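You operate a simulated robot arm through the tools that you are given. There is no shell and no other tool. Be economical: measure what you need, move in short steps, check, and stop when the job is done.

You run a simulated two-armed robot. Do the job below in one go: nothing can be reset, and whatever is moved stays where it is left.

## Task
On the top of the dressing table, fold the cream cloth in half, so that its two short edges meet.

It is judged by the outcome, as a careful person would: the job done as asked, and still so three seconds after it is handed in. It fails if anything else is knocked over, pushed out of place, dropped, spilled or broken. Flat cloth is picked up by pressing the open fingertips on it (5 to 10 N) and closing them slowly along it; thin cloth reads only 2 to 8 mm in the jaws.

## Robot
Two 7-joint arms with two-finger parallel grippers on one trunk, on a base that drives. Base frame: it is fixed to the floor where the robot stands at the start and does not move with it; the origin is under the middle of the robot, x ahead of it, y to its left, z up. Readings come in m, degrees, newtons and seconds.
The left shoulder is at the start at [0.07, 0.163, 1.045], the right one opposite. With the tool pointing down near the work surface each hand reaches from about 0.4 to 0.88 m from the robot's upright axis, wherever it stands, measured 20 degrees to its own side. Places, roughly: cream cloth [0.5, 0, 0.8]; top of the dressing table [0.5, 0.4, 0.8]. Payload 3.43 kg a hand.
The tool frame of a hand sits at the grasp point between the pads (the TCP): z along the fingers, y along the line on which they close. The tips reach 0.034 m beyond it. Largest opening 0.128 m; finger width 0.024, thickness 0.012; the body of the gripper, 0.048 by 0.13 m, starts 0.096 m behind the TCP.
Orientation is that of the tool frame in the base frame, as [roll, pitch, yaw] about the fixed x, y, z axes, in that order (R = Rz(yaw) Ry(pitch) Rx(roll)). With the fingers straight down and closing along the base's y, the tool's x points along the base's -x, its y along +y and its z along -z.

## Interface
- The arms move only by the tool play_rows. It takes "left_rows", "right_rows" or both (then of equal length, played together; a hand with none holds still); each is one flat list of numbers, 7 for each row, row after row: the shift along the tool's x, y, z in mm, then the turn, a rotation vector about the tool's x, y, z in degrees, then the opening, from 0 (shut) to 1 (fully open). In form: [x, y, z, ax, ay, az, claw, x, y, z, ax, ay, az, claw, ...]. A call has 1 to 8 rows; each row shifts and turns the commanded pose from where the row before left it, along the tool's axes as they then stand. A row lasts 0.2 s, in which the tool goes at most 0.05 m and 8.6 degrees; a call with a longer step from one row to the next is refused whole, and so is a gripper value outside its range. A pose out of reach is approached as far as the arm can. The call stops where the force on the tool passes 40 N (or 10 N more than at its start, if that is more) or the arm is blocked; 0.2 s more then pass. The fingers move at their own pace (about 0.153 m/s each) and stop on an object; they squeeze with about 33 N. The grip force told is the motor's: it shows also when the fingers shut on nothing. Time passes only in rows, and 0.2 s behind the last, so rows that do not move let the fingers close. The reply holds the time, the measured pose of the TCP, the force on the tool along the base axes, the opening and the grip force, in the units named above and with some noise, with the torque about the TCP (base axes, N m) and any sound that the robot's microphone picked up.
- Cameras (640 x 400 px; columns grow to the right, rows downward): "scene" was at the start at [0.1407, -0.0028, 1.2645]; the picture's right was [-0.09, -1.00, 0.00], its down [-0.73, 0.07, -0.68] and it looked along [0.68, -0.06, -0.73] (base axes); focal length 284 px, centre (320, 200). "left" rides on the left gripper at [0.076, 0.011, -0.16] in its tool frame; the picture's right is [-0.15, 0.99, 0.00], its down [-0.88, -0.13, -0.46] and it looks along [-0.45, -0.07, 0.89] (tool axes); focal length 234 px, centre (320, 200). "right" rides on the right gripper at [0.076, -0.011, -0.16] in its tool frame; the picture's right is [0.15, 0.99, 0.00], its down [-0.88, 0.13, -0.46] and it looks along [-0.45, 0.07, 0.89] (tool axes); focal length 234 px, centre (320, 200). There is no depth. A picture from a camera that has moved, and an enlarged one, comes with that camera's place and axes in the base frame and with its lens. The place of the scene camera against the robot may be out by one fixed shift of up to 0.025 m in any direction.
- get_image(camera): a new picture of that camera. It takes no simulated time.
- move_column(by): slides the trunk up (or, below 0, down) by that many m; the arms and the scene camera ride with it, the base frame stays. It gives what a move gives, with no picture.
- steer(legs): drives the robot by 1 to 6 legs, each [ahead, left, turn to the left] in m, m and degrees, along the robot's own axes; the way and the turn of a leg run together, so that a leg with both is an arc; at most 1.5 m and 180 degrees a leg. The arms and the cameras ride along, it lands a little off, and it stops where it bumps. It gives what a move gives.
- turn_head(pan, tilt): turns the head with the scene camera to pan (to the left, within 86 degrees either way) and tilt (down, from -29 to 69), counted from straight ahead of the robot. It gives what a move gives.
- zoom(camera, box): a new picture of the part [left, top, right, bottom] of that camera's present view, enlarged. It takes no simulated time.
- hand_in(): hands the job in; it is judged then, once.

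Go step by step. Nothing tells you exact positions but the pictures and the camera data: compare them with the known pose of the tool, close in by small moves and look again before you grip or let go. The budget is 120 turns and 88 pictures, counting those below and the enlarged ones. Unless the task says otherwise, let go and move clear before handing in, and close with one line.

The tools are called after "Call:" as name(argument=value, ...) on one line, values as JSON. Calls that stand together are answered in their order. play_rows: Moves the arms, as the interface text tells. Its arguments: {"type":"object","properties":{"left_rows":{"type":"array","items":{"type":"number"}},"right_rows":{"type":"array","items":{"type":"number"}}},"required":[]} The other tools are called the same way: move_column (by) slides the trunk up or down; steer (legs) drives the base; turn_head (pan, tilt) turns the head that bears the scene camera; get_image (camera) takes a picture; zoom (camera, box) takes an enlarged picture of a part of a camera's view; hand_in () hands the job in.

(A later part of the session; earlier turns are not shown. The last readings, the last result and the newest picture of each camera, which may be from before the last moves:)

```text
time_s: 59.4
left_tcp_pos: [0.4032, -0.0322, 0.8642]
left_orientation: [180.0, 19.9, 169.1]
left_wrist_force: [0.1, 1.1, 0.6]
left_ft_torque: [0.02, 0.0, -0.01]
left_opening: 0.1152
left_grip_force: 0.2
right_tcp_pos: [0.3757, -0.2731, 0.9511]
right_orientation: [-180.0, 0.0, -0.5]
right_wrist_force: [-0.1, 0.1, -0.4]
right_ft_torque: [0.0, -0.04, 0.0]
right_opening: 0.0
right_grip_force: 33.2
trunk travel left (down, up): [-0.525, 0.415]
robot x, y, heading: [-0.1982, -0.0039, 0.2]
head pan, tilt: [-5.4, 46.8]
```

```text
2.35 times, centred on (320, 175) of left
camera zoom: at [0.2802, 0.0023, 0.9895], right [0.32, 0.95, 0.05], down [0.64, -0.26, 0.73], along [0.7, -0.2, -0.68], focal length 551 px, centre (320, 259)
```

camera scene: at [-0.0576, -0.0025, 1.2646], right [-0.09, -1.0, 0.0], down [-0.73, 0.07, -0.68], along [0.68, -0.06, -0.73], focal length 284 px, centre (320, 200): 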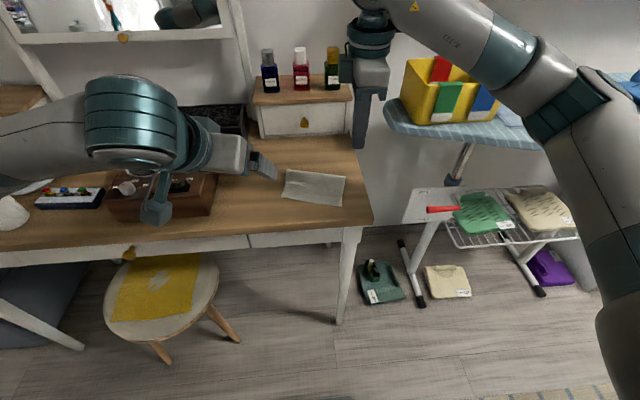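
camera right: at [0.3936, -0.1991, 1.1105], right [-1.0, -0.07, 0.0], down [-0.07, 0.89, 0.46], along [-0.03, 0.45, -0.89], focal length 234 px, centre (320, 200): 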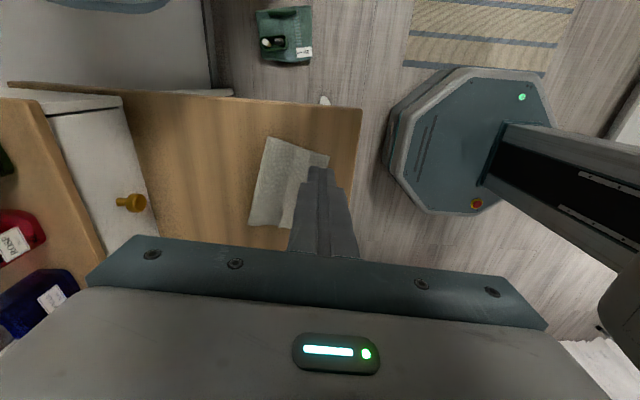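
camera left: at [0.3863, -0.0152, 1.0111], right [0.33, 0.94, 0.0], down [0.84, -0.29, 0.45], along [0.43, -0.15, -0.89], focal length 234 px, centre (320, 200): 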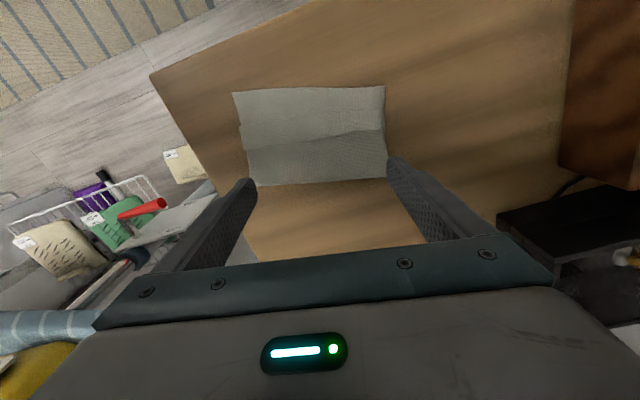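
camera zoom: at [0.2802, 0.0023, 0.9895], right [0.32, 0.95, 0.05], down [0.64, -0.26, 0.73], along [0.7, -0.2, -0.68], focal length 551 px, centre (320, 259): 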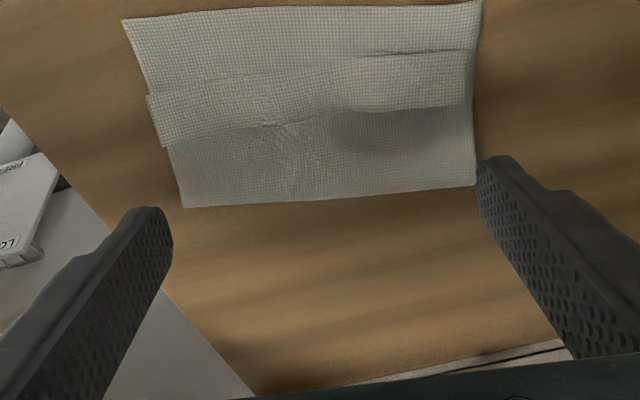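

Call:
play_rows(right_rows=[26, 0, 0, 0, 0, 0, 0, 26, -13, 0, 0, 0, 0, 0, 26, -36, 0, 0, 0, 0, 0, 0, -36, 0, 0, 0, 0, 0, 0, -36, 0, 0, 0, 0, 0, 0, -36, 0, 0, 0, 0, 0, 0, -36, 0, 0, 0, 0, 0, 0, -36, 0, 0, 0, 0, 0])

Call:
get_image(camera="scene")

```text
time_s: 61.2
left_tcp_pos: [0.4018, -0.0307, 0.8637]
left_orientation: [-180.0, 19.8, 169.1]
left_wrist_force: [0.8, -0.4, 0.3]
left_ft_torque: [-0.05, 0.01, -0.03]
left_opening: 0.115
left_grip_force: 0.2
right_tcp_pos: [0.4572, -0.0452, 0.9475]
right_orientation: [179.9, 0.0, -0.7]
right_wrist_force: [-0.4, 0.4, 0.0]
right_ft_torque: [-0.02, 0.01, -0.01]
right_opening: 0.0
right_grip_force: 33.0
trunk travel left (down, up): [-0.525, 0.415]
robot x, y, heading: [-0.1963, 0.0005, 0.1]
head pan, tilt: [-5.4, 46.8]
```

```text
31 pictures are left
camera scene: at [-0.0574, -0.0017, 1.2645], right [-0.09, -1.0, 0.0], down [-0.73, 0.07, -0.68], along [0.68, -0.06, -0.73], focal length 284 px, centre (320, 200)
```

scene: 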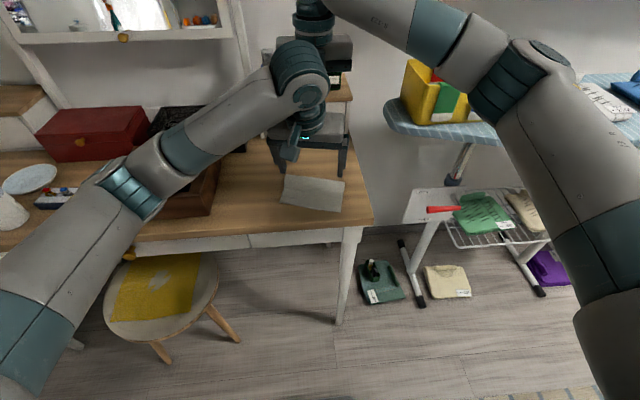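

Call:
play_rows(right_rows=[0, 0, 35, 0, 0, 0, 0, 0, 0, 35, 0, 0, 0, 0, 0, 0, 35, 0, 0, 0, 0, 0, 0, 30, 0, 0, 0, 0, 0, 0, 10, 0, 0, 0, 0, 0, 0, 4, 0, 0, 0, 0, 0, 0, 1.5, 0, 0, 0, 0])

Call:
play_rows(right_rows=[0, 0, 0.7, 0, 0, 0, 0, 0, 0, 0.7, 0, 0, 0, 0, 0, 0, 0, 0, 0, 0, 0])

Call:
get_image(camera="left")

```text
time_s: 62.8
left_tcp_pos: [0.4023, -0.0325, 0.8652]
left_orientation: [180.0, 19.9, 169.1]
left_wrist_force: [0.0, -0.2, 0.4]
left_ft_torque: [0.0, 0.0, -0.01]
left_opening: 0.1151
left_grip_force: 0.0
right_tcp_pos: [0.4553, -0.0461, 0.7997]
right_orientation: [180.0, 0.1, -0.6]
right_wrist_force: [0.6, -0.5, -0.2]
right_ft_torque: [-0.01, -0.01, 0.02]
right_opening: 0.0
right_grip_force: 33.4
trunk travel left (down, up): [-0.525, 0.415]
robot x, y, heading: [-0.1975, 0.0012, 0.2]
head pan, tilt: [-5.4, 46.8]
```

```text
time_s: 63.6
left_tcp_pos: [0.4009, -0.0313, 0.8644]
left_orientation: [179.9, 19.9, 169.1]
left_wrist_force: [-0.4, -0.6, 0.1]
left_ft_torque: [-0.03, 0.0, 0.0]
left_opening: 0.1151
left_grip_force: 0.2
right_tcp_pos: [0.4578, -0.0458, 0.7975]
right_orientation: [179.9, 0.1, -0.6]
right_wrist_force: [0.5, 0.1, -0.7]
right_ft_torque: [0.01, -0.02, 0.0]
right_opening: 0.0
right_grip_force: 33.0
trunk travel left (down, up): [-0.525, 0.415]
robot x, y, heading: [-0.197, 0.0001, -0.1]
head pan, tilt: [-5.4, 46.8]
```

```text
30 pictures are left
camera left: at [0.2802, 0.0023, 0.9895], right [0.32, 0.95, 0.05], down [0.64, -0.26, 0.73], along [0.7, -0.2, -0.68], focal length 234 px, centre (320, 200)
```

left: 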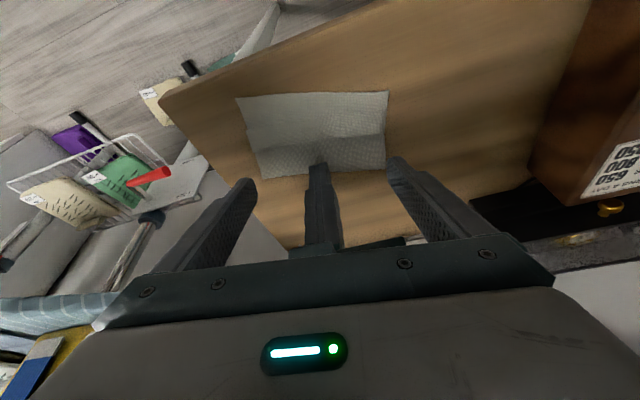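

The right fingertip is on the stack near the fold line. I press it in.

Call:
play_rows(right_rows=[0, 0, 0.7, 0, 0, 0, 0, 0, 0, 0.7, 0, 0, 0, 0, 0, 0, 0.5, 0, 0, 0, 0, 0, 0, 0, 0, 0, 0, 0])

Call:
zoom(camera="left", box=[220, 80, 420, 200])

```text
time_s: 64.6
left_tcp_pos: [0.4018, -0.0322, 0.8642]
left_orientation: [-180.0, 19.9, 169.1]
left_wrist_force: [-0.3, 0.6, -0.2]
left_ft_torque: [0.04, 0.04, 0.0]
left_opening: 0.1153
left_grip_force: 0.0
right_tcp_pos: [0.456, -0.0468, 0.7958]
right_orientation: [-179.9, 0.2, -0.6]
right_wrist_force: [-0.5, 0.6, -0.5]
right_ft_torque: [0.04, 0.0, 0.01]
right_opening: 0.0
right_grip_force: 32.7
trunk travel left (down, up): [-0.525, 0.415]
robot x, y, heading: [-0.1991, -0.001, 0.2]
head pan, tilt: [-5.4, 46.8]
```

```text
3.20 times, centred on (320, 140) of left
camera zoom: at [0.2802, 0.0023, 0.9895], right [0.32, 0.95, 0.05], down [0.64, -0.26, 0.73], along [0.7, -0.2, -0.68], focal length 749 px, centre (320, 392)
```

zoom: 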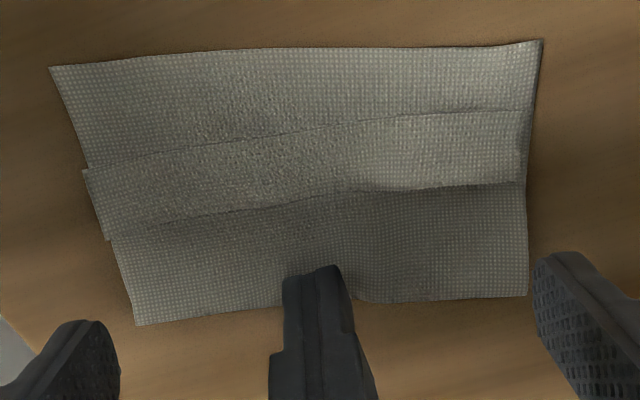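

Call:
play_rows(right_rows=[0, 0, 0.7, 0, 0, 0, 0, 0, 0, 0.7, 0, 0, 0, 0, 0, 0, 0, 0, 0, 0, 0])

Call:
play_rows(right_rows=[0, 0, 0.6, 0, 0, 0, 0, 0, 0, 0, 0, 0, 0, 0])

```text
time_s: 65.4
left_tcp_pos: [0.4038, -0.0311, 0.8653]
left_orientation: [180.0, 19.9, 169.0]
left_wrist_force: [0.0, 0.1, 0.2]
left_ft_torque: [0.01, -0.01, 0.02]
left_opening: 0.115
left_grip_force: 0.1
right_tcp_pos: [0.4559, -0.0468, 0.7957]
right_orientation: [180.0, -0.1, -0.6]
right_wrist_force: [0.7, -0.8, 4.9]
right_ft_torque: [-0.05, 0.02, 0.0]
right_opening: 0.0
right_grip_force: 33.0
trunk travel left (down, up): [-0.525, 0.415]
robot x, y, heading: [-0.196, -0.004, 0.3]
head pan, tilt: [-5.4, 46.8]
```

```text
time_s: 66.0
left_tcp_pos: [0.4018, -0.0316, 0.8652]
left_orientation: [-180.0, 19.8, 169.1]
left_wrist_force: [-0.4, -0.2, 0.1]
left_ft_torque: [0.04, 0.01, 0.0]
left_opening: 0.1149
left_grip_force: 0.2
right_tcp_pos: [0.4558, -0.0457, 0.796]
right_orientation: [-179.9, 0.0, -0.6]
right_wrist_force: [0.9, -0.5, 5.8]
right_ft_torque: [-0.04, -0.04, 0.01]
right_opening: 0.0001
right_grip_force: 33.2
trunk travel left (down, up): [-0.525, 0.415]
robot x, y, heading: [-0.199, 0.0019, 0.2]
head pan, tilt: [-5.4, 46.8]
```

Call:
play_rows(left_rows=[0, 0, 0, 0, -8, 0, 0.9, -21.2, 0, 11.3, 0, 0, 0, 0.9, 12.6, 0, 23.8, 0, 0, 0, 0.9, 12.6, 0, 23.8, 0, 0, 0, 0.9, 0, 0, 0, 0, 0, 0, 0.9], right_rows=[0, 0, 0.4, 0, 0, 0, 0, 0, 0, 0, 0, 0, 0, 0, 0, 0, 0, 0, 0, 0, 0, 0, 0, 0, 0, 0, 0, 0, 0, 0, 0, 0, 0, 0, 0])

Call:
zoom(camera="left", box=[200, 50, 440, 200])

```text
time_s: 67.0
left_tcp_pos: [0.4271, -0.0372, 0.8256]
left_orientation: [-179.4, 29.1, 169.3]
left_wrist_force: [-4.4, 2.0, 12.2]
left_ft_torque: [-0.22, -0.33, -0.01]
left_opening: 0.1152
left_grip_force: 0.0
right_tcp_pos: [0.457, -0.0452, 0.7952]
right_orientation: [-179.9, -0.2, -0.7]
right_wrist_force: [0.6, -0.9, 8.7]
right_ft_torque: [0.22, 0.41, 0.02]
right_opening: 0.0
right_grip_force: 32.9
trunk travel left (down, up): [-0.525, 0.415]
robot x, y, heading: [-0.1961, -0.0021, 0.2]
head pan, tilt: [-5.4, 46.8]
stopped in row 5 (left hand): the force on the tool passed its limit (the readings are from after the stop); the commanded pose is now the measured one
```

```text
2.67 times, centred on (320, 125) of left
camera zoom: at [0.287, 0.0005, 0.9292], right [0.31, 0.95, 0.06], down [0.51, -0.23, 0.83], along [0.8, -0.23, -0.56], focal length 624 px, centre (320, 400)
```

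zoom: 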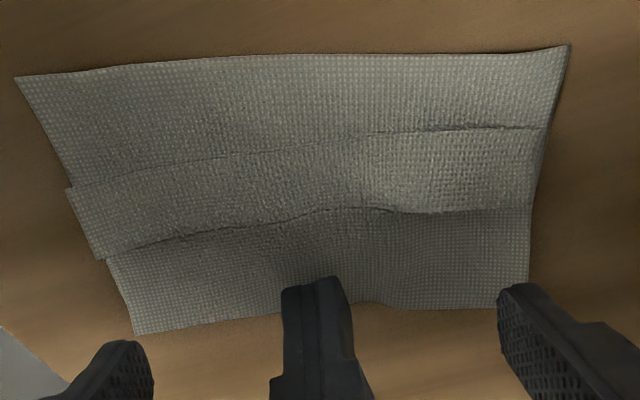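

The two gripper bodies touched, and the cloth is undisturbed. I back the left hand off and lean the right hand away from it, keeping its fingertip on the cloth.

Call:
play_rows(left_rows=[10.6, 0, -22.6, 0, 0, 0, 0.9, 0, 0, 0, 0, 0, 0, 0.9])

Call:
play_rows(right_rows=[0, 0, -8, 0, 0, 0, 0, 3.6, 0, 0, 0, -7, 0, 0, 0, 0, 0, 0, -7, 0, 0, 0, 0, 0, 0, -6, 0, 0, 0, 0, 0, 0, 0, 0, 0])

```text
time_s: 67.6
left_tcp_pos: [0.407, -0.0362, 0.839]
left_orientation: [-179.5, 28.8, 169.1]
left_wrist_force: [-1.7, -0.5, 2.0]
left_ft_torque: [-0.01, 0.0, 0.02]
left_opening: 0.1151
left_grip_force: 0.1
right_tcp_pos: [0.457, -0.0452, 0.7949]
right_orientation: [180.0, -0.2, -0.6]
right_wrist_force: [-1.0, 0.6, 17.8]
right_ft_torque: [0.0, 0.13, -0.02]
right_opening: 0.0
right_grip_force: 32.5
trunk travel left (down, up): [-0.525, 0.415]
robot x, y, heading: [-0.1959, 0.0029, -0.2]
head pan, tilt: [-5.4, 46.8]
```

```text
time_s: 68.8
left_tcp_pos: [0.4069, -0.0346, 0.838]
left_orientation: [-179.6, 28.8, 169.2]
left_wrist_force: [0.8, -0.2, 0.0]
left_ft_torque: [0.0, 0.0, 0.02]
left_opening: 0.1151
left_grip_force: 0.2
right_tcp_pos: [0.4606, -0.0467, 0.8005]
right_orientation: [-179.9, 20.0, -0.7]
right_wrist_force: [-0.4, -0.8, -0.3]
right_ft_torque: [0.05, -0.03, 0.0]
right_opening: 0.0001
right_grip_force: 33.2
trunk travel left (down, up): [-0.525, 0.415]
robot x, y, heading: [-0.1982, -0.0041, 0.1]
head pan, tilt: [-5.4, 46.8]
```

Call:
get_image(camera="scene")

Call:
get_image(camera="right")

```text
27 pictures are left
camera scene: at [-0.0576, -0.0031, 1.2646], right [-0.09, -1.0, 0.0], down [-0.73, 0.07, -0.68], along [0.68, -0.06, -0.73], focal length 284 px, centre (320, 200)
```

scene: 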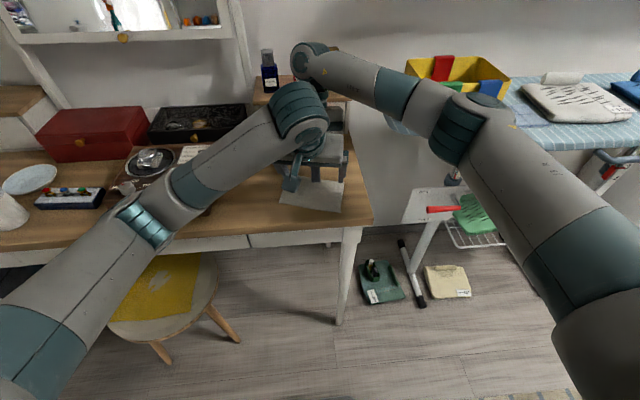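

```text
26 pictures are left
camera right: at [0.5872, -0.034, 0.9256], right [0.13, -0.99, -0.05], down [-0.67, -0.12, 0.73], along [-0.73, -0.06, -0.68], focal length 234 px, centre (320, 200)
```

right: 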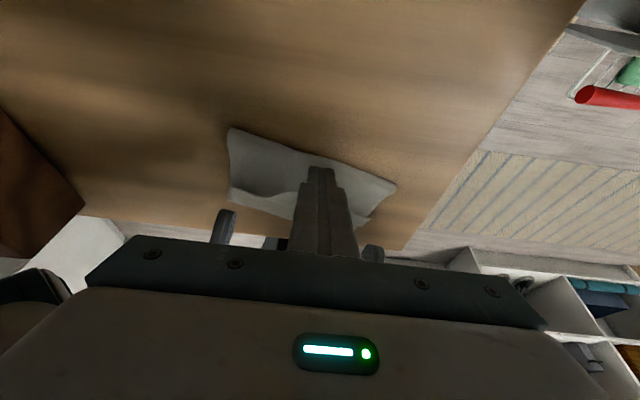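

There's more clearance between the wrists now. I press the right fingertip down again.

Call:
play_rows(right_rows=[0.5, 0, 1.4, 0, 0, 0, 0, 0.3, 0, 0.9, 0, 0, 0, 0, 0.3, 0, 0.7, 0, 0, 0, 0, 0, 0, 0, 0, 0, 0, 0])

Call:
play_rows(right_rows=[0.2, 0, 0.6, 0, 0, 0, 0, 0, 0, 0, 0, 0, 0, 0])

```text
time_s: 69.8
left_tcp_pos: [0.4074, -0.0351, 0.8368]
left_orientation: [-179.4, 28.9, 169.2]
left_wrist_force: [-0.4, 0.7, 0.3]
left_ft_torque: [-0.02, -0.01, 0.03]
left_opening: 0.1152
left_grip_force: 0.0
right_tcp_pos: [0.4626, -0.0443, 0.7982]
right_orientation: [180.0, 20.0, -0.8]
right_wrist_force: [-0.7, 0.2, 0.7]
right_ft_torque: [0.02, 0.0, 0.01]
right_opening: 0.0001
right_grip_force: 33.7
trunk travel left (down, up): [-0.525, 0.415]
robot x, y, heading: [-0.1992, 0.0007, -0.0]
head pan, tilt: [-5.4, 46.8]
```

```text
time_s: 70.4
left_tcp_pos: [0.4082, -0.0347, 0.8356]
left_orientation: [-179.5, 28.8, 169.2]
left_wrist_force: [1.2, 0.7, -0.6]
left_ft_torque: [-0.01, 0.03, -0.02]
left_opening: 0.1153
left_grip_force: 0.2
right_tcp_pos: [0.4604, -0.0461, 0.7983]
right_orientation: [-180.0, 20.0, -0.6]
right_wrist_force: [-0.1, -0.2, 0.5]
right_ft_torque: [-0.01, 0.01, -0.04]
right_opening: 0.0
right_grip_force: 33.2
trunk travel left (down, up): [-0.525, 0.415]
robot x, y, heading: [-0.1975, -0.0023, 0.0]
head pan, tilt: [-5.4, 46.8]
```

Call:
play_rows(right_rows=[0.3, 0, 0.7, 0, 0, 0, 0, 0.3, 0, 0.7, 0, 0, 0, 0, 0, 0, 0, 0, 0, 0, 0])

Call:
play_rows(right_rows=[0.3, 0, 0.7, 0, 0, 0, 0, 0, 0, 0, 0, 0, 0, 0])

```text
time_s: 71.2
left_tcp_pos: [0.4071, -0.0348, 0.8384]
left_orientation: [-179.5, 28.8, 169.2]
left_wrist_force: [-0.1, -0.4, 0.8]
left_ft_torque: [0.0, -0.01, 0.01]
left_opening: 0.1151
left_grip_force: 0.1
right_tcp_pos: [0.4602, -0.0441, 0.7973]
right_orientation: [180.0, 19.9, -0.7]
right_wrist_force: [2.3, 1.6, 9.8]
right_ft_torque: [0.05, -0.06, -0.01]
right_opening: 0.0
right_grip_force: 33.3
trunk travel left (down, up): [-0.525, 0.415]
robot x, y, heading: [-0.2006, -0.0039, 0.0]
head pan, tilt: [-5.4, 46.8]
```

```text
time_s: 71.8
left_tcp_pos: [0.4074, -0.0347, 0.8398]
left_orientation: [-179.4, 28.9, 169.2]
left_wrist_force: [0.1, -1.1, -0.3]
left_ft_torque: [-0.06, 0.0, 0.01]
left_opening: 0.1152
left_grip_force: 0.0
right_tcp_pos: [0.4601, -0.0455, 0.7977]
right_orientation: [179.9, 19.8, -0.7]
right_wrist_force: [4.8, -0.5, 19.2]
right_ft_torque: [0.0, -0.16, 0.02]
right_opening: 0.0001
right_grip_force: 33.1
trunk travel left (down, up): [-0.525, 0.415]
robot x, y, heading: [-0.198, -0.0043, 0.2]
head pan, tilt: [-5.4, 46.8]
```

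The hold is firm at 19 N. Now I lower the left hand beyond the flap edge in small steps.

Call:
play_rows(left_rows=[0, 0, 0, 0, 8.5, 0, 0.9, -11.3, 1, 4.1, 0, 0, 0, 0.9, -11.3, 1, 4.1, 0, 0, 0, 0.9, 4.8, 0, 13.1, 0, 0, 0, 0.9, 4.8, 0, 13.1, 0, 0, 0, 0.9, 0, 0, 0, 0, 0, 0, 0.9])

Call:
zoom(camera="left", box=[200, 50, 440, 200])

```text
time_s: 73.2
left_tcp_pos: [0.4304, -0.0362, 0.8108]
left_orientation: [-179.6, 20.4, 169.1]
left_wrist_force: [-0.7, 0.4, -0.3]
left_ft_torque: [0.0, 0.01, 0.0]
left_opening: 0.1152
left_grip_force: 0.2
right_tcp_pos: [0.4591, -0.0454, 0.7967]
right_orientation: [180.0, 19.8, -0.7]
right_wrist_force: [7.4, -0.7, 28.2]
right_ft_torque: [0.01, -0.23, 0.0]
right_opening: 0.0
right_grip_force: 32.8
trunk travel left (down, up): [-0.525, 0.415]
robot x, y, heading: [-0.193, -0.0061, -0.1]
head pan, tilt: [-5.4, 46.8]
```

```text
2.67 times, centred on (320, 125) of left
camera zoom: at [0.3073, -0.0019, 0.9358], right [0.32, 0.95, 0.04], down [0.63, -0.25, 0.73], along [0.71, -0.21, -0.68], focal length 624 px, centre (320, 400)
```

zoom: 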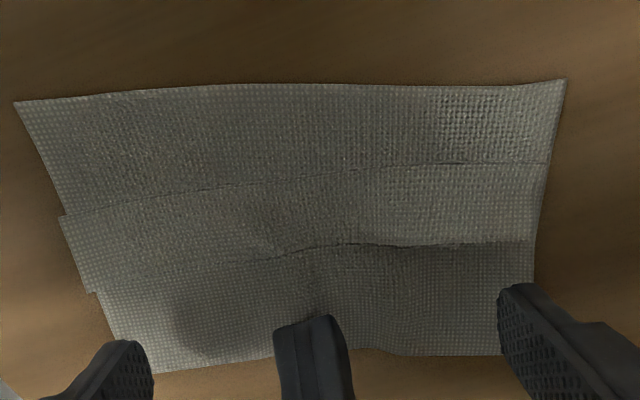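

Call:
play_rows(left_rows=[1.7, 0, 4.7, 0, 0, 0, 0.9, 1.7, 0, 4.7, 0, 0, 0, 0.9, 0.3, 0, 0.9, 0, 0, 0, 0.9, 0, 0, 0, 0, 0, 0, 0.9], right_rows=[-0.2, 0, -0.6, 0, 0, 0, 0, 0, 0, 0, 0, 0, 0, 0, 0, 0, 0, 0, 0, 0, 0, 0, 0, 0, 0, 0, 0, 0])

Call:
play_rows(left_rows=[0.2, 0, 0.5, 0, 0, 0, 0.9, 0.2, 0, 0.5, 0, 0, 0, 0.9, 0, 0, 0, 0, 0, 0, 0.9])

Call:
play_rows(left_rows=[0.2, 0, 0.6, 0, 0, 0, 0.9, 0, 0, 0, 0, 0, 0, 0.9])

```text
time_s: 74.2
left_tcp_pos: [0.43, -0.0381, 0.8015]
left_orientation: [-179.5, 20.4, 169.2]
left_wrist_force: [0.7, 1.1, -0.8]
left_ft_torque: [-0.01, -0.02, 0.01]
left_opening: 0.115
left_grip_force: 0.0
right_tcp_pos: [0.4596, -0.0447, 0.7959]
right_orientation: [179.9, 19.9, -0.6]
right_wrist_force: [3.0, -1.4, 25.0]
right_ft_torque: [-0.06, -0.08, 0.02]
right_opening: 0.0
right_grip_force: 32.9
trunk travel left (down, up): [-0.525, 0.415]
robot x, y, heading: [-0.2023, -0.0019, 0.3]
head pan, tilt: [-5.4, 46.8]
```

```text
time_s: 75.0
left_tcp_pos: [0.4295, -0.0374, 0.7996]
left_orientation: [-179.6, 20.4, 169.1]
left_wrist_force: [-1.6, -0.2, -0.1]
left_ft_torque: [0.02, -0.01, 0.0]
left_opening: 0.1152
left_grip_force: 0.2
right_tcp_pos: [0.4586, -0.0444, 0.7974]
right_orientation: [180.0, 19.9, -0.7]
right_wrist_force: [1.0, -1.3, 23.2]
right_ft_torque: [-0.07, 0.02, 0.03]
right_opening: 0.0
right_grip_force: 33.3
trunk travel left (down, up): [-0.525, 0.415]
robot x, y, heading: [-0.2, -0.002, 0.3]
head pan, tilt: [-5.4, 46.8]
```

```text
time_s: 75.6
left_tcp_pos: [0.4299, -0.037, 0.7997]
left_orientation: [-179.6, 20.4, 169.1]
left_wrist_force: [-0.5, -0.1, 0.9]
left_ft_torque: [0.0, 0.0, -0.01]
left_opening: 0.1151
left_grip_force: 0.0
right_tcp_pos: [0.4591, -0.0457, 0.7985]
right_orientation: [-180.0, 19.8, -0.7]
right_wrist_force: [-0.3, -2.4, 22.1]
right_ft_torque: [-0.06, -0.02, 0.0]
right_opening: 0.0
right_grip_force: 32.8
trunk travel left (down, up): [-0.525, 0.415]
robot x, y, heading: [-0.1985, -0.0003, -0.1]
head pan, tilt: [-5.4, 46.8]
```

Call:
play_rows(left_rows=[0.2, 0, 0.6, 0, 0, 0, 0.9, 0, 0, 0, 0, 0, 0, 0.9])

Call:
play_rows(left_rows=[0.2, 0, 0.5, 0, 0, 0, 0.9, 0, 0, 0, 0, 0, 0, 0.9])

```text
time_s: 76.2
left_tcp_pos: [0.4304, -0.037, 0.7979]
left_orientation: [-179.6, 20.4, 169.2]
left_wrist_force: [0.3, 0.2, -0.4]
left_ft_torque: [-0.02, -0.01, -0.02]
left_opening: 0.1154
left_grip_force: 0.1
right_tcp_pos: [0.4594, -0.0455, 0.7962]
right_orientation: [-179.9, 19.8, -0.7]
right_wrist_force: [-0.9, -0.6, 21.3]
right_ft_torque: [-0.02, 0.02, -0.03]
right_opening: 0.0
right_grip_force: 33.2
trunk travel left (down, up): [-0.525, 0.415]
robot x, y, heading: [-0.1961, -0.0021, -0.0]
head pan, tilt: [-5.4, 46.8]
```

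```text
time_s: 76.8
left_tcp_pos: [0.4297, -0.0372, 0.7983]
left_orientation: [-179.6, 20.4, 169.1]
left_wrist_force: [0.1, 1.5, 0.7]
left_ft_torque: [0.09, -0.03, 0.01]
left_opening: 0.1155
left_grip_force: 0.1
right_tcp_pos: [0.4596, -0.045, 0.7983]
right_orientation: [179.9, 19.8, -0.7]
right_wrist_force: [-1.7, -0.9, 19.7]
right_ft_torque: [-0.04, 0.08, 0.02]
right_opening: 0.0
right_grip_force: 33.1
trunk travel left (down, up): [-0.525, 0.415]
robot x, y, heading: [-0.2016, 0.002, 0.4]
head pan, tilt: [-5.4, 46.8]
```

Call:
play_rows(left_rows=[0.2, 0, 0.5, -0.4, 0, 0, 0.9, 0, 0, 0, 0, 0, 0, 0.9])

Call:
play_rows(left_rows=[0.1, 0, 0.4, 0, 0, 0, 0.9, 0, 0, 0, 0, 0, 0, 0.9])

```text
time_s: 77.4
left_tcp_pos: [0.4303, -0.0368, 0.7956]
left_orientation: [-179.8, 20.4, 169.1]
left_wrist_force: [-0.1, -1.0, 5.3]
left_ft_torque: [0.03, -0.03, -0.06]
left_opening: 0.1153
left_grip_force: 0.1
right_tcp_pos: [0.4593, -0.0462, 0.7976]
right_orientation: [180.0, 19.8, -0.7]
right_wrist_force: [-0.1, -1.0, 18.1]
right_ft_torque: [-0.03, 0.03, -0.04]
right_opening: 0.0
right_grip_force: 33.0
trunk travel left (down, up): [-0.525, 0.415]
robot x, y, heading: [-0.1994, 0.0024, -0.0]
head pan, tilt: [-5.4, 46.8]
```

```text
time_s: 78.0
left_tcp_pos: [0.4297, -0.0371, 0.7972]
left_orientation: [-180.0, 20.5, 169.2]
left_wrist_force: [0.8, -1.3, 7.7]
left_ft_torque: [0.04, -0.06, -0.04]
left_opening: 0.1154
left_grip_force: 0.8
right_tcp_pos: [0.4588, -0.0447, 0.7974]
right_orientation: [-180.0, 19.7, -0.6]
right_wrist_force: [-0.6, -1.1, 17.0]
right_ft_torque: [0.0, 0.0, -0.01]
right_opening: 0.0
right_grip_force: 33.4
trunk travel left (down, up): [-0.525, 0.415]
robot x, y, heading: [-0.2015, -0.0033, 0.1]
head pan, tilt: [-5.4, 46.8]
```

Both plow fingertips touch now. I ease up 0.5 mm and push toward me 18 mm.

Call:
play_rows(left_rows=[-0.2, 0, -0.5, 0, 0, 0, 0.9, 2.8, 0, -1.03, 0, 0, 0, 0.9, 2.8, 0, -1.03, 0, 0, 0, 0.9, 2.8, 0, -1.03, 0, 0, 0, 0.9, 2.8, 0, -1.03, 0, 0, 0, 0.9, 2.8, 0, -1.03, 0, 0, 0, 0.9, 2.8, 0, -1.03, 0, 0, 0, 0.9])

Call:
zoom(camera="left", box=[200, 50, 440, 200])

```text
time_s: 79.6
left_tcp_pos: [0.4128, -0.0334, 0.797]
left_orientation: [-180.0, 20.3, 169.0]
left_wrist_force: [2.9, -1.3, 3.7]
left_ft_torque: [-0.01, -0.06, 0.02]
left_opening: 0.1147
left_grip_force: 0.0
right_tcp_pos: [0.4594, -0.0459, 0.7971]
right_orientation: [-180.0, 19.9, -0.6]
right_wrist_force: [-2.8, -1.0, 18.1]
right_ft_torque: [-0.02, 0.1, 0.01]
right_opening: 0.0
right_grip_force: 32.3
trunk travel left (down, up): [-0.525, 0.415]
robot x, y, heading: [-0.1971, -0.0008, 0.4]
head pan, tilt: [-5.4, 46.8]
```

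```text
2.67 times, centred on (320, 125) of left
camera zoom: at [0.2902, 0.0009, 0.9216], right [0.32, 0.95, 0.05], down [0.63, -0.25, 0.73], along [0.71, -0.2, -0.68], focal length 624 px, centre (320, 400)
```

zoom: 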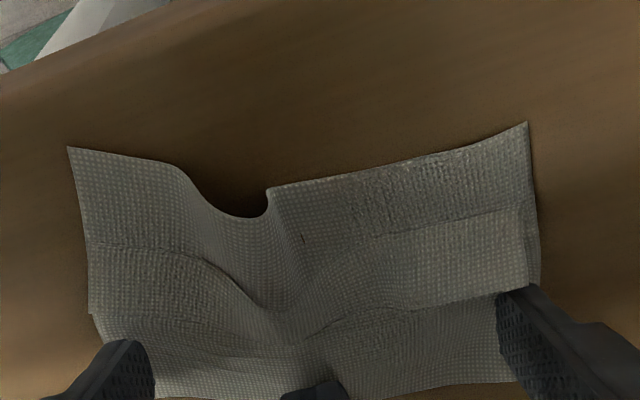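

The plow bunched the cloth around the held spot, because the fingers grip the top layer too well. I reverse that push to undo the wrinkle. New idea: drag the whole stack so the doubled-back strip hangs over the table front, where gravity will flip it down, then draw it back.

Call:
play_rows(left_rows=[-2.8, 0, 1.03, 0, 0, 0, 0.9, -2.8, 0, 1.03, 0, 0, 0, 0.9, -2.8, 0, 1.03, 0, 0, 0, 0.9, -2.8, 0, 1.03, 0, 0, 0, 0.9, -2.8, 0, 1.03, 0, 0, 0, 0.9, -2.8, 0, 1.03, 0, 0, 0, 0.9])

Call:
zoom(camera="left", box=[200, 50, 440, 200])

```text
time_s: 81.0
left_tcp_pos: [0.4291, -0.0377, 0.797]
left_orientation: [-179.9, 20.5, 169.1]
left_wrist_force: [-2.1, 0.9, 9.1]
left_ft_torque: [0.03, 0.08, 0.01]
left_opening: 0.1151
left_grip_force: 0.0
right_tcp_pos: [0.4588, -0.0451, 0.797]
right_orientation: [-180.0, 19.8, -0.8]
right_wrist_force: [-0.3, -0.9, 13.7]
right_ft_torque: [-0.04, -0.04, 0.0]
right_opening: 0.0
right_grip_force: 33.2
trunk travel left (down, up): [-0.525, 0.415]
robot x, y, heading: [-0.1959, -0.0049, 0.3]
head pan, tilt: [-5.4, 46.8]
```

```text
2.67 times, centred on (320, 125) of left
camera zoom: at [0.3069, -0.0029, 0.9212], right [0.32, 0.95, 0.05], down [0.63, -0.25, 0.73], along [0.71, -0.2, -0.68], focal length 624 px, centre (320, 400)
```

zoom: 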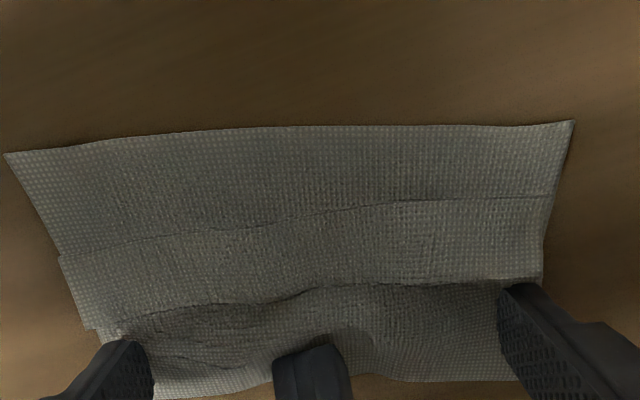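

Restored. I take the right hand away, then use the left's two fingertips (light press) to square the stack to the table front.

Call:
play_rows(right_rows=[0, 0, -10, 0, 0, 0, 0, 0, 0, -40, 0, 0, 0, 0, 0, 0, -40, 0, 0, 0, 0, 0, 0, -40, 0, 0, 0, 0, 0, 40, 0, 0, 0, 0, 0, 0, 40, 0, 0, 0, 0, 0, 0, 40, 0, 0, 0, 0, 0, 0, 40, 0, 0, 0, 0, 0])

Call:
play_rows(left_rows=[0, 0, 0, -1.37, 0, -3.76, 0.9, 0, 0, 0, -1.37, 0, -3.76, 0.9, 0, 0, 0, -1.37, 0, -3.76, 0.9, 0, 0, 0, -1.37, 0, -3.76, 0.9, 0, 0, 0, 0, 0, 0, 0.9])

Call:
get_image(camera="left")

```text
time_s: 82.8
left_tcp_pos: [0.4314, -0.0372, 0.7979]
left_orientation: [-180.0, 20.4, 169.2]
left_wrist_force: [2.7, -1.4, 21.4]
left_ft_torque: [-0.01, -0.07, -0.06]
left_opening: 0.1143
left_grip_force: 0.0
right_tcp_pos: [0.501, -0.2058, 0.9203]
right_orientation: [179.9, 19.8, -0.7]
right_wrist_force: [0.0, 0.1, -0.5]
right_ft_torque: [0.01, 0.0, 0.01]
right_opening: 0.0
right_grip_force: 33.2
trunk travel left (down, up): [-0.525, 0.415]
robot x, y, heading: [-0.1976, 0.0031, 0.1]
head pan, tilt: [-5.4, 46.8]
```

```text
time_s: 84.0
left_tcp_pos: [0.4307, -0.0373, 0.7968]
left_orientation: [-179.9, 20.4, -174.9]
left_wrist_force: [2.4, -0.8, 22.7]
left_ft_torque: [0.51, -0.04, -0.3]
left_opening: 0.115
left_grip_force: 0.0
right_tcp_pos: [0.5011, -0.2061, 0.9206]
right_orientation: [-179.9, 20.0, -0.8]
right_wrist_force: [0.2, -0.6, -0.1]
right_ft_torque: [-0.02, 0.0, 0.03]
right_opening: 0.0
right_grip_force: 32.7
trunk travel left (down, up): [-0.525, 0.415]
robot x, y, heading: [-0.198, -0.0034, -0.1]
head pan, tilt: [-5.4, 46.8]
```

```text
22 pictures are left
camera left: at [0.3027, -0.0378, 0.9212], right [0.05, 1.0, 0.05], down [0.68, -0.07, 0.73], along [0.74, 0.0, -0.68], focal length 234 px, centre (320, 200)
```

left: 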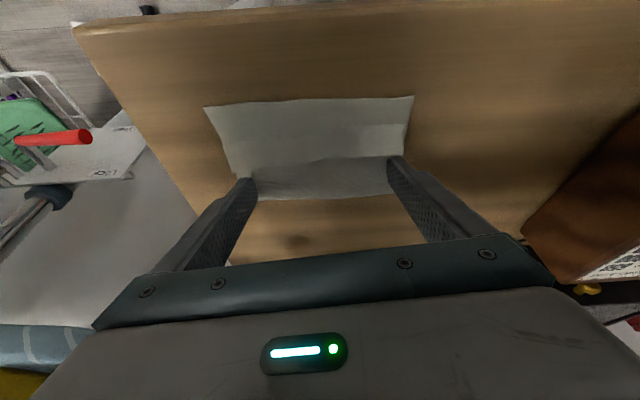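

The stack is square to the table front now, with the near edge at x of about 0.375 and the table front at about 0.327. I re-place the fingertips nearer the fold before dragging.

Call:
play_rows(left_rows=[-3.4, 0, -9.4, 0, 0, 0, 0.9, -14.1, 0, 5.1, 0, 0, 0, 0.9, 2.4, 0, 6.6, 0, 0, 0, 0.9, 0, 0, 0, 0, 0, 0, 0.9])

Call:
zoom(camera="left", box=[190, 70, 450, 230])

```text
time_s: 85.0
left_tcp_pos: [0.4464, -0.0357, 0.7996]
left_orientation: [-179.8, 20.2, -174.8]
left_wrist_force: [0.0, -0.1, 0.3]
left_ft_torque: [-0.02, 0.0, -0.04]
left_opening: 0.115
left_grip_force: 0.1
right_tcp_pos: [0.5031, -0.2061, 0.9194]
right_orientation: [180.0, 20.0, -0.7]
right_wrist_force: [-0.6, 0.0, 0.4]
right_ft_torque: [0.03, -0.03, -0.02]
right_opening: 0.0
right_grip_force: 32.9
trunk travel left (down, up): [-0.525, 0.415]
robot x, y, heading: [-0.1988, 0.0002, 0.2]
head pan, tilt: [-5.4, 46.8]
```

```text
2.46 times, centred on (320, 150) of left
camera zoom: at [0.3185, -0.0362, 0.9237], right [0.05, 1.0, 0.05], down [0.68, -0.07, 0.73], along [0.73, 0.0, -0.68], focal length 576 px, centre (320, 323)
```

zoom: 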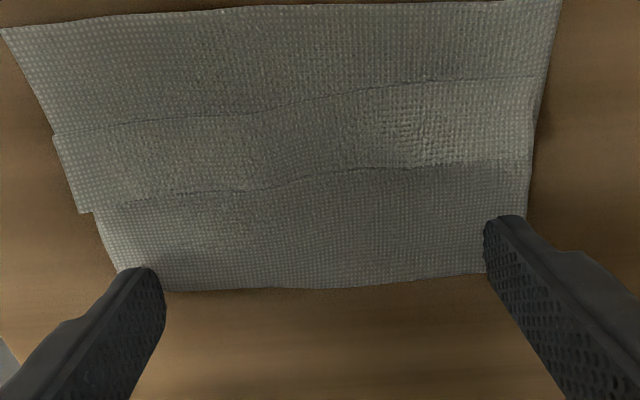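

Call:
play_rows(left_rows=[0.5, 0, 1.4, 0, 0, 0, 0.9, 0.3, 0, 0.7, 0, 0, 0, 0.9, 0, 0, 0, 0, 0, 0, 0.9])

Call:
play_rows(left_rows=[0.2, 0, 0.6, 0, 0, 0, 0.9, 0, 0, 0, 0, 0, 0, 0.9])

```text
time_s: 85.8
left_tcp_pos: [0.4459, -0.0364, 0.798]
left_orientation: [-179.9, 20.2, -174.8]
left_wrist_force: [1.1, -0.6, 4.6]
left_ft_torque: [0.25, -0.01, -0.05]
left_opening: 0.1152
left_grip_force: 0.1
right_tcp_pos: [0.503, -0.2064, 0.919]
right_orientation: [179.9, 19.9, -0.7]
right_wrist_force: [-0.3, 0.0, 0.5]
right_ft_torque: [0.01, -0.02, -0.01]
right_opening: 0.0001
right_grip_force: 33.3
trunk travel left (down, up): [-0.525, 0.415]
robot x, y, heading: [-0.1995, 0.0022, 0.3]
head pan, tilt: [-5.4, 46.8]
```

```text
time_s: 86.4
left_tcp_pos: [0.4455, -0.0357, 0.7973]
left_orientation: [-179.8, 20.6, -174.8]
left_wrist_force: [0.2, 0.9, 11.8]
left_ft_torque: [0.6, 0.01, 0.0]
left_opening: 0.1154
left_grip_force: 1.1
right_tcp_pos: [0.5018, -0.2048, 0.9208]
right_orientation: [-180.0, 19.8, -0.7]
right_wrist_force: [0.8, 0.0, 1.3]
right_ft_torque: [-0.02, 0.03, 0.0]
right_opening: 0.0
right_grip_force: 33.1
trunk travel left (down, up): [-0.525, 0.415]
robot x, y, heading: [-0.1976, 0.0027, 0.2]
head pan, tilt: [-5.4, 46.8]
```

Call:
play_rows(left_rows=[-0.1, 0, -0.3, -0.5, 0, 0, 0.9, 0, 0, 0, 0, 0, 0, 0.9])

```text
time_s: 87.0
left_tcp_pos: [0.4454, -0.035, 0.7975]
left_orientation: [179.6, 20.3, -174.8]
left_wrist_force: [1.3, -0.1, 14.2]
left_ft_torque: [-0.81, -0.09, 0.08]
left_opening: 0.1153
left_grip_force: 0.0
right_tcp_pos: [0.5017, -0.2055, 0.9196]
right_orientation: [180.0, 19.9, -0.8]
right_wrist_force: [-0.3, -0.2, -0.5]
right_ft_torque: [0.0, -0.01, -0.04]
right_opening: 0.0
right_grip_force: 32.6
trunk travel left (down, up): [-0.525, 0.415]
robot x, y, heading: [-0.2011, -0.0005, 0.3]
head pan, tilt: [-5.4, 46.8]
```

Call:
play_rows(left_rows=[-0.1, 0, -0.2, 0.22, 0, 0, 0.9, 0, 0, 0, 0, 0, 0, 0.9, 5.6, 0.5, -2.05, 0, 0, 0, 0.9, 5.6, 0.5, -2.05, 0, 0, 0, 0.9, 5.6, 0.5, -2.05, 0, 0, 0, 0.9, 5.6, 0.5, -2.05, 0, 0, 0, 0.9, 5.6, 0.5, -2.05, 0, 0, 0, 0.9])

Call:
get_image(camera="left")

```text
time_s: 88.6
left_tcp_pos: [0.4157, -0.035, 0.7969]
left_orientation: [179.9, 20.3, -174.8]
left_wrist_force: [3.9, 1.7, 15.1]
left_ft_torque: [-0.42, -0.19, 0.09]
left_opening: 0.1152
left_grip_force: 0.0
right_tcp_pos: [0.5024, -0.2064, 0.921]
right_orientation: [180.0, 19.9, -0.8]
right_wrist_force: [-0.2, 0.1, -0.2]
right_ft_torque: [0.01, -0.02, 0.02]
right_opening: 0.0002
right_grip_force: 33.3
trunk travel left (down, up): [-0.525, 0.415]
robot x, y, heading: [-0.1972, 0.0036, 0.1]
head pan, tilt: [-5.4, 46.8]
```

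```text
20 pictures are left
camera left: at [0.2878, -0.0374, 0.9214], right [0.05, 1.0, 0.05], down [0.68, -0.07, 0.73], along [0.73, 0.0, -0.68], focal length 234 px, centre (320, 200)
```

left: 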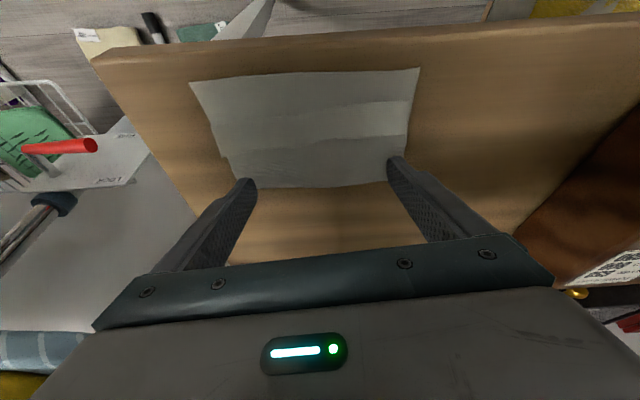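

The stack slides neatly as one. I continue over the table edge.

Call:
play_rows(left_rows=[5.6, 0.5, -2.05, 0, 0, 0, 0.9, 5.6, 0.5, -2.05, 0, 0, 0, 0.9, 5.6, 0.5, -2.05, 0, 0, 0, 0.9, 5.6, 0.5, -2.05, 0, 0, 0, 0.9, 5.6, 0.5, -2.05, 0, 0, 0, 0.9, 5.6, 0.5, -2.05, 0, 0, 0, 0.9, 5.6, 0.5, -2.05, 0, 0, 0, 0.9])

Call:
get_image(camera="left")

Call:
zoom(camera="scene", box=[240, 140, 400, 250])

```text
time_s: 90.2
left_tcp_pos: [0.3736, -0.0356, 0.7973]
left_orientation: [179.8, 20.4, -174.7]
left_wrist_force: [5.1, -0.5, 21.3]
left_ft_torque: [-0.43, -0.19, 0.11]
left_opening: 0.1151
left_grip_force: 0.0
right_tcp_pos: [0.5019, -0.2064, 0.9196]
right_orientation: [-180.0, 20.0, -0.7]
right_wrist_force: [-0.2, -0.3, 0.7]
right_ft_torque: [-0.01, 0.01, 0.02]
right_opening: 0.0
right_grip_force: 33.2
trunk travel left (down, up): [-0.525, 0.415]
robot x, y, heading: [-0.2, -0.0032, 0.1]
head pan, tilt: [-5.4, 46.8]
```

```text
19 pictures are left
camera left: at [0.2462, -0.0369, 0.9212], right [0.05, 1.0, 0.05], down [0.68, -0.07, 0.73], along [0.74, 0.0, -0.68], focal length 234 px, centre (320, 200)
```

left: 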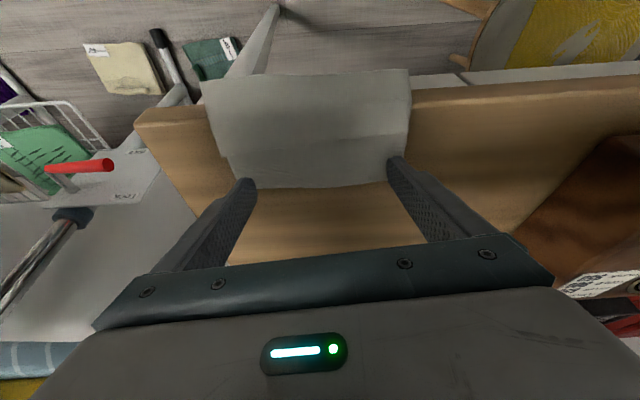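

```text
3.64 times, centred on (320, 195) of scene
camera zoom: at [-0.0589, -0.0027, 1.2648], right [-0.09, -1.0, 0.0], down [-0.73, 0.07, -0.69], along [0.68, -0.06, -0.73], focal length 1031 px, centre (320, 218)
```

zoom: 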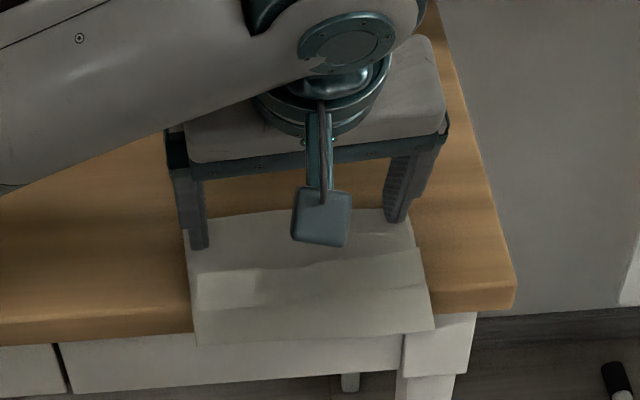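

The overhang is working. I drag 30 mm more.

Call:
play_rows(left_rows=[5.5, 0.5, -2.4, 0, 0, 0, 0.9, 5.6, 0.5, -2.05, 0, 0, 0, 0.9, 5.6, 0.5, -2.05, 0, 0, 0, 0.9, 5.6, 0.5, -2.05, 0, 0, 0, 0.9, 5.6, 0.5, -2.05, 0, 0, 0, 0.9, 0, 0, 0, 0, 0, 0, 0.9, 0, 0, 0, 0, 0, 0, 0.9])

Call:
get_image(camera="left")

Call:
zoom(camera="scene", box=[240, 140, 400, 250])

```text
time_s: 91.8
left_tcp_pos: [0.3436, -0.0362, 0.7975]
left_orientation: [179.9, 20.3, -174.8]
left_wrist_force: [4.0, -0.3, 19.0]
left_ft_torque: [-0.61, -0.19, 0.12]
left_opening: 0.1153
left_grip_force: 0.2
right_tcp_pos: [0.5034, -0.2064, 0.9205]
right_orientation: [-180.0, 20.0, -0.8]
right_wrist_force: [-0.3, -1.1, -0.4]
right_ft_torque: [0.03, 0.01, 0.02]
right_opening: 0.0
right_grip_force: 33.1
trunk travel left (down, up): [-0.525, 0.415]
robot x, y, heading: [-0.2011, -0.0015, 0.1]
head pan, tilt: [-5.4, 46.8]
```

```text
17 pictures are left
camera left: at [0.2163, -0.0376, 0.9213], right [0.05, 1.0, 0.05], down [0.68, -0.07, 0.73], along [0.73, 0.0, -0.68], focal length 234 px, centre (320, 200)
```

left: 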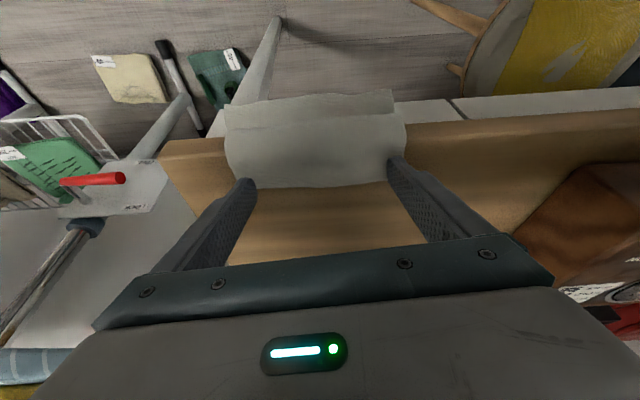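

```text
3.64 times, centred on (320, 195) of scene
camera zoom: at [-0.0587, -0.0026, 1.2647], right [-0.09, -1.0, 0.0], down [-0.73, 0.07, -0.69], along [0.68, -0.06, -0.73], focal length 1031 px, centre (320, 218)
```

zoom: 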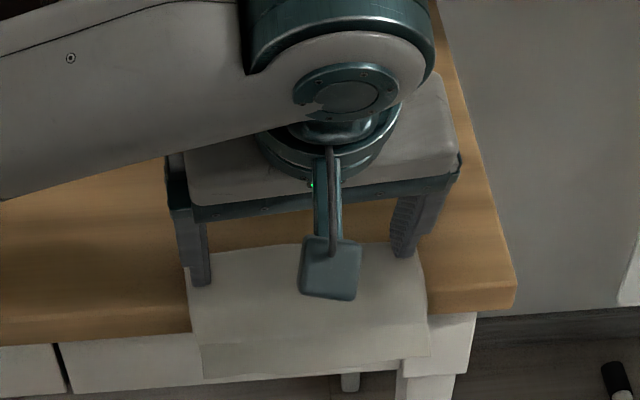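

Call:
zoom(camera="scene", box=[280, 195, 360, 245])

Call:
zoom(camera="left", box=[210, 80, 420, 200])

```text
8.00 times, centred on (320, 220) of scene
camera zoom: at [-0.0587, -0.0026, 1.2647], right [-0.09, -1.0, 0.0], down [-0.73, 0.07, -0.69], along [0.68, -0.06, -0.73], focal length 2269 px, centre (320, 40)
```

zoom: 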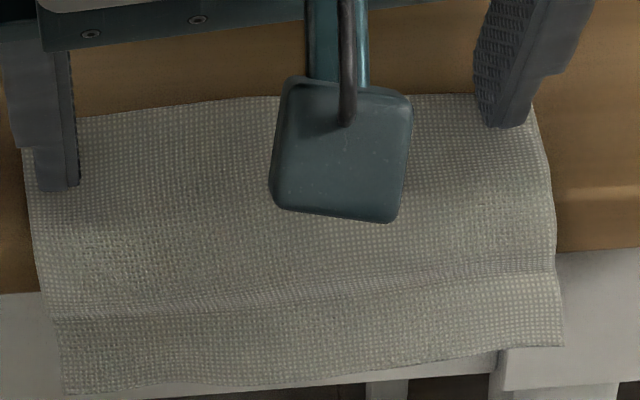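

```text
3.05 times, centred on (315, 140) of left
camera zoom: at [0.2163, -0.0376, 0.9213], right [0.05, 1.0, 0.05], down [0.68, -0.07, 0.73], along [0.73, 0.0, -0.68], focal length 714 px, centre (335, 383)
```

zoom: 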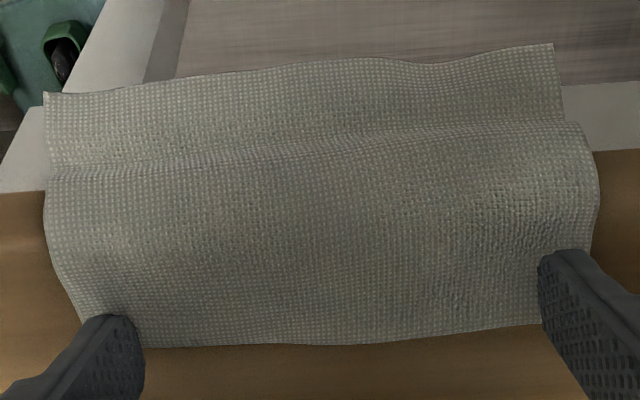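

The strip has flipped down by itself and the top layer is now continuous to its end. I draw the stack back onto the table.

Call:
play_rows(left_rows=[-5.7, -0.5, 1.8, 0, 0, 0, 0.9, -5.6, -0.5, 2.05, 0, 0, 0, 0.9, -5.6, -0.5, 2.05, 0, 0, 0, 0.9, -5.6, -0.5, 2.05, 0, 0, 0, 0.9, -5.6, -0.5, 2.05, 0, 0, 0, 0.9, -5.6, -0.5, 2.05, 0, 0, 0, 0.9, -5.6, -0.5, 2.05, 0, 0, 0, 0.9])

Call:
play_rows(left_rows=[-5.6, -0.5, 2.05, 0, 0, 0, 0.9, -5.6, -0.5, 2.05, 0, 0, 0, 0.9, -5.6, -0.5, 2.05, 0, 0, 0, 0.9, -5.6, -0.5, 2.05, 0, 0, 0, 0.9, -5.6, -0.5, 2.05, 0, 0, 0, 0.9, -5.6, -0.5, 2.05, 0, 0, 0, 0.9, -5.6, -0.5, 2.05, 0, 0, 0, 0.9])

Call:
zoom(camera="left", box=[190, 50, 450, 210])

```text
time_s: 93.4
left_tcp_pos: [0.386, -0.0344, 0.7977]
left_orientation: [179.8, 20.4, -174.8]
left_wrist_force: [-3.6, 0.4, 15.2]
left_ft_torque: [-0.59, 0.11, -0.17]
left_opening: 0.1152
left_grip_force: 0.1
right_tcp_pos: [0.5005, -0.2053, 0.921]
right_orientation: [180.0, 20.0, -0.6]
right_wrist_force: [-0.4, -0.1, 1.1]
right_ft_torque: [0.01, -0.01, -0.02]
right_opening: 0.0
right_grip_force: 33.4
trunk travel left (down, up): [-0.525, 0.415]
robot x, y, heading: [-0.1976, -0.0004, 0.2]
head pan, tilt: [-5.4, 46.8]
```

```text
time_s: 95.0
left_tcp_pos: [0.4289, -0.0357, 0.7981]
left_orientation: [179.9, 20.2, -174.8]
left_wrist_force: [-1.2, 0.2, 6.8]
left_ft_torque: [-0.28, 0.02, -0.06]
left_opening: 0.1151
left_grip_force: 0.1
right_tcp_pos: [0.5029, -0.2047, 0.9208]
right_orientation: [-179.9, 19.9, -0.6]
right_wrist_force: [0.1, 0.4, -0.9]
right_ft_torque: [-0.01, 0.0, -0.04]
right_opening: 0.0
right_grip_force: 33.1
trunk travel left (down, up): [-0.525, 0.415]
robot x, y, heading: [-0.2012, 0.0017, 0.3]
head pan, tilt: [-5.4, 46.8]
```

```text
2.46 times, centred on (320, 130) of left
camera zoom: at [0.3006, -0.0375, 0.9217], right [0.05, 1.0, 0.05], down [0.68, -0.07, 0.73], along [0.73, 0.0, -0.68], focal length 576 px, centre (320, 372)
```

zoom: 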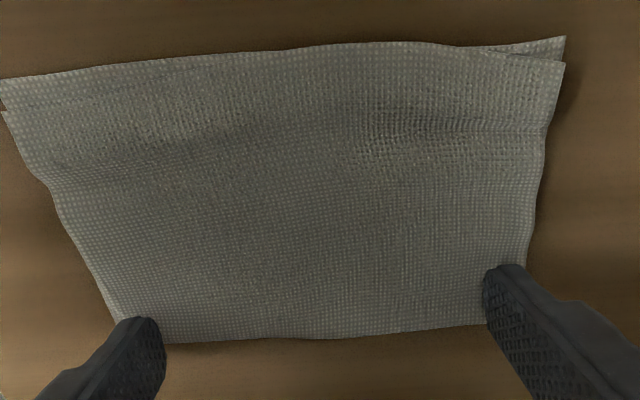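

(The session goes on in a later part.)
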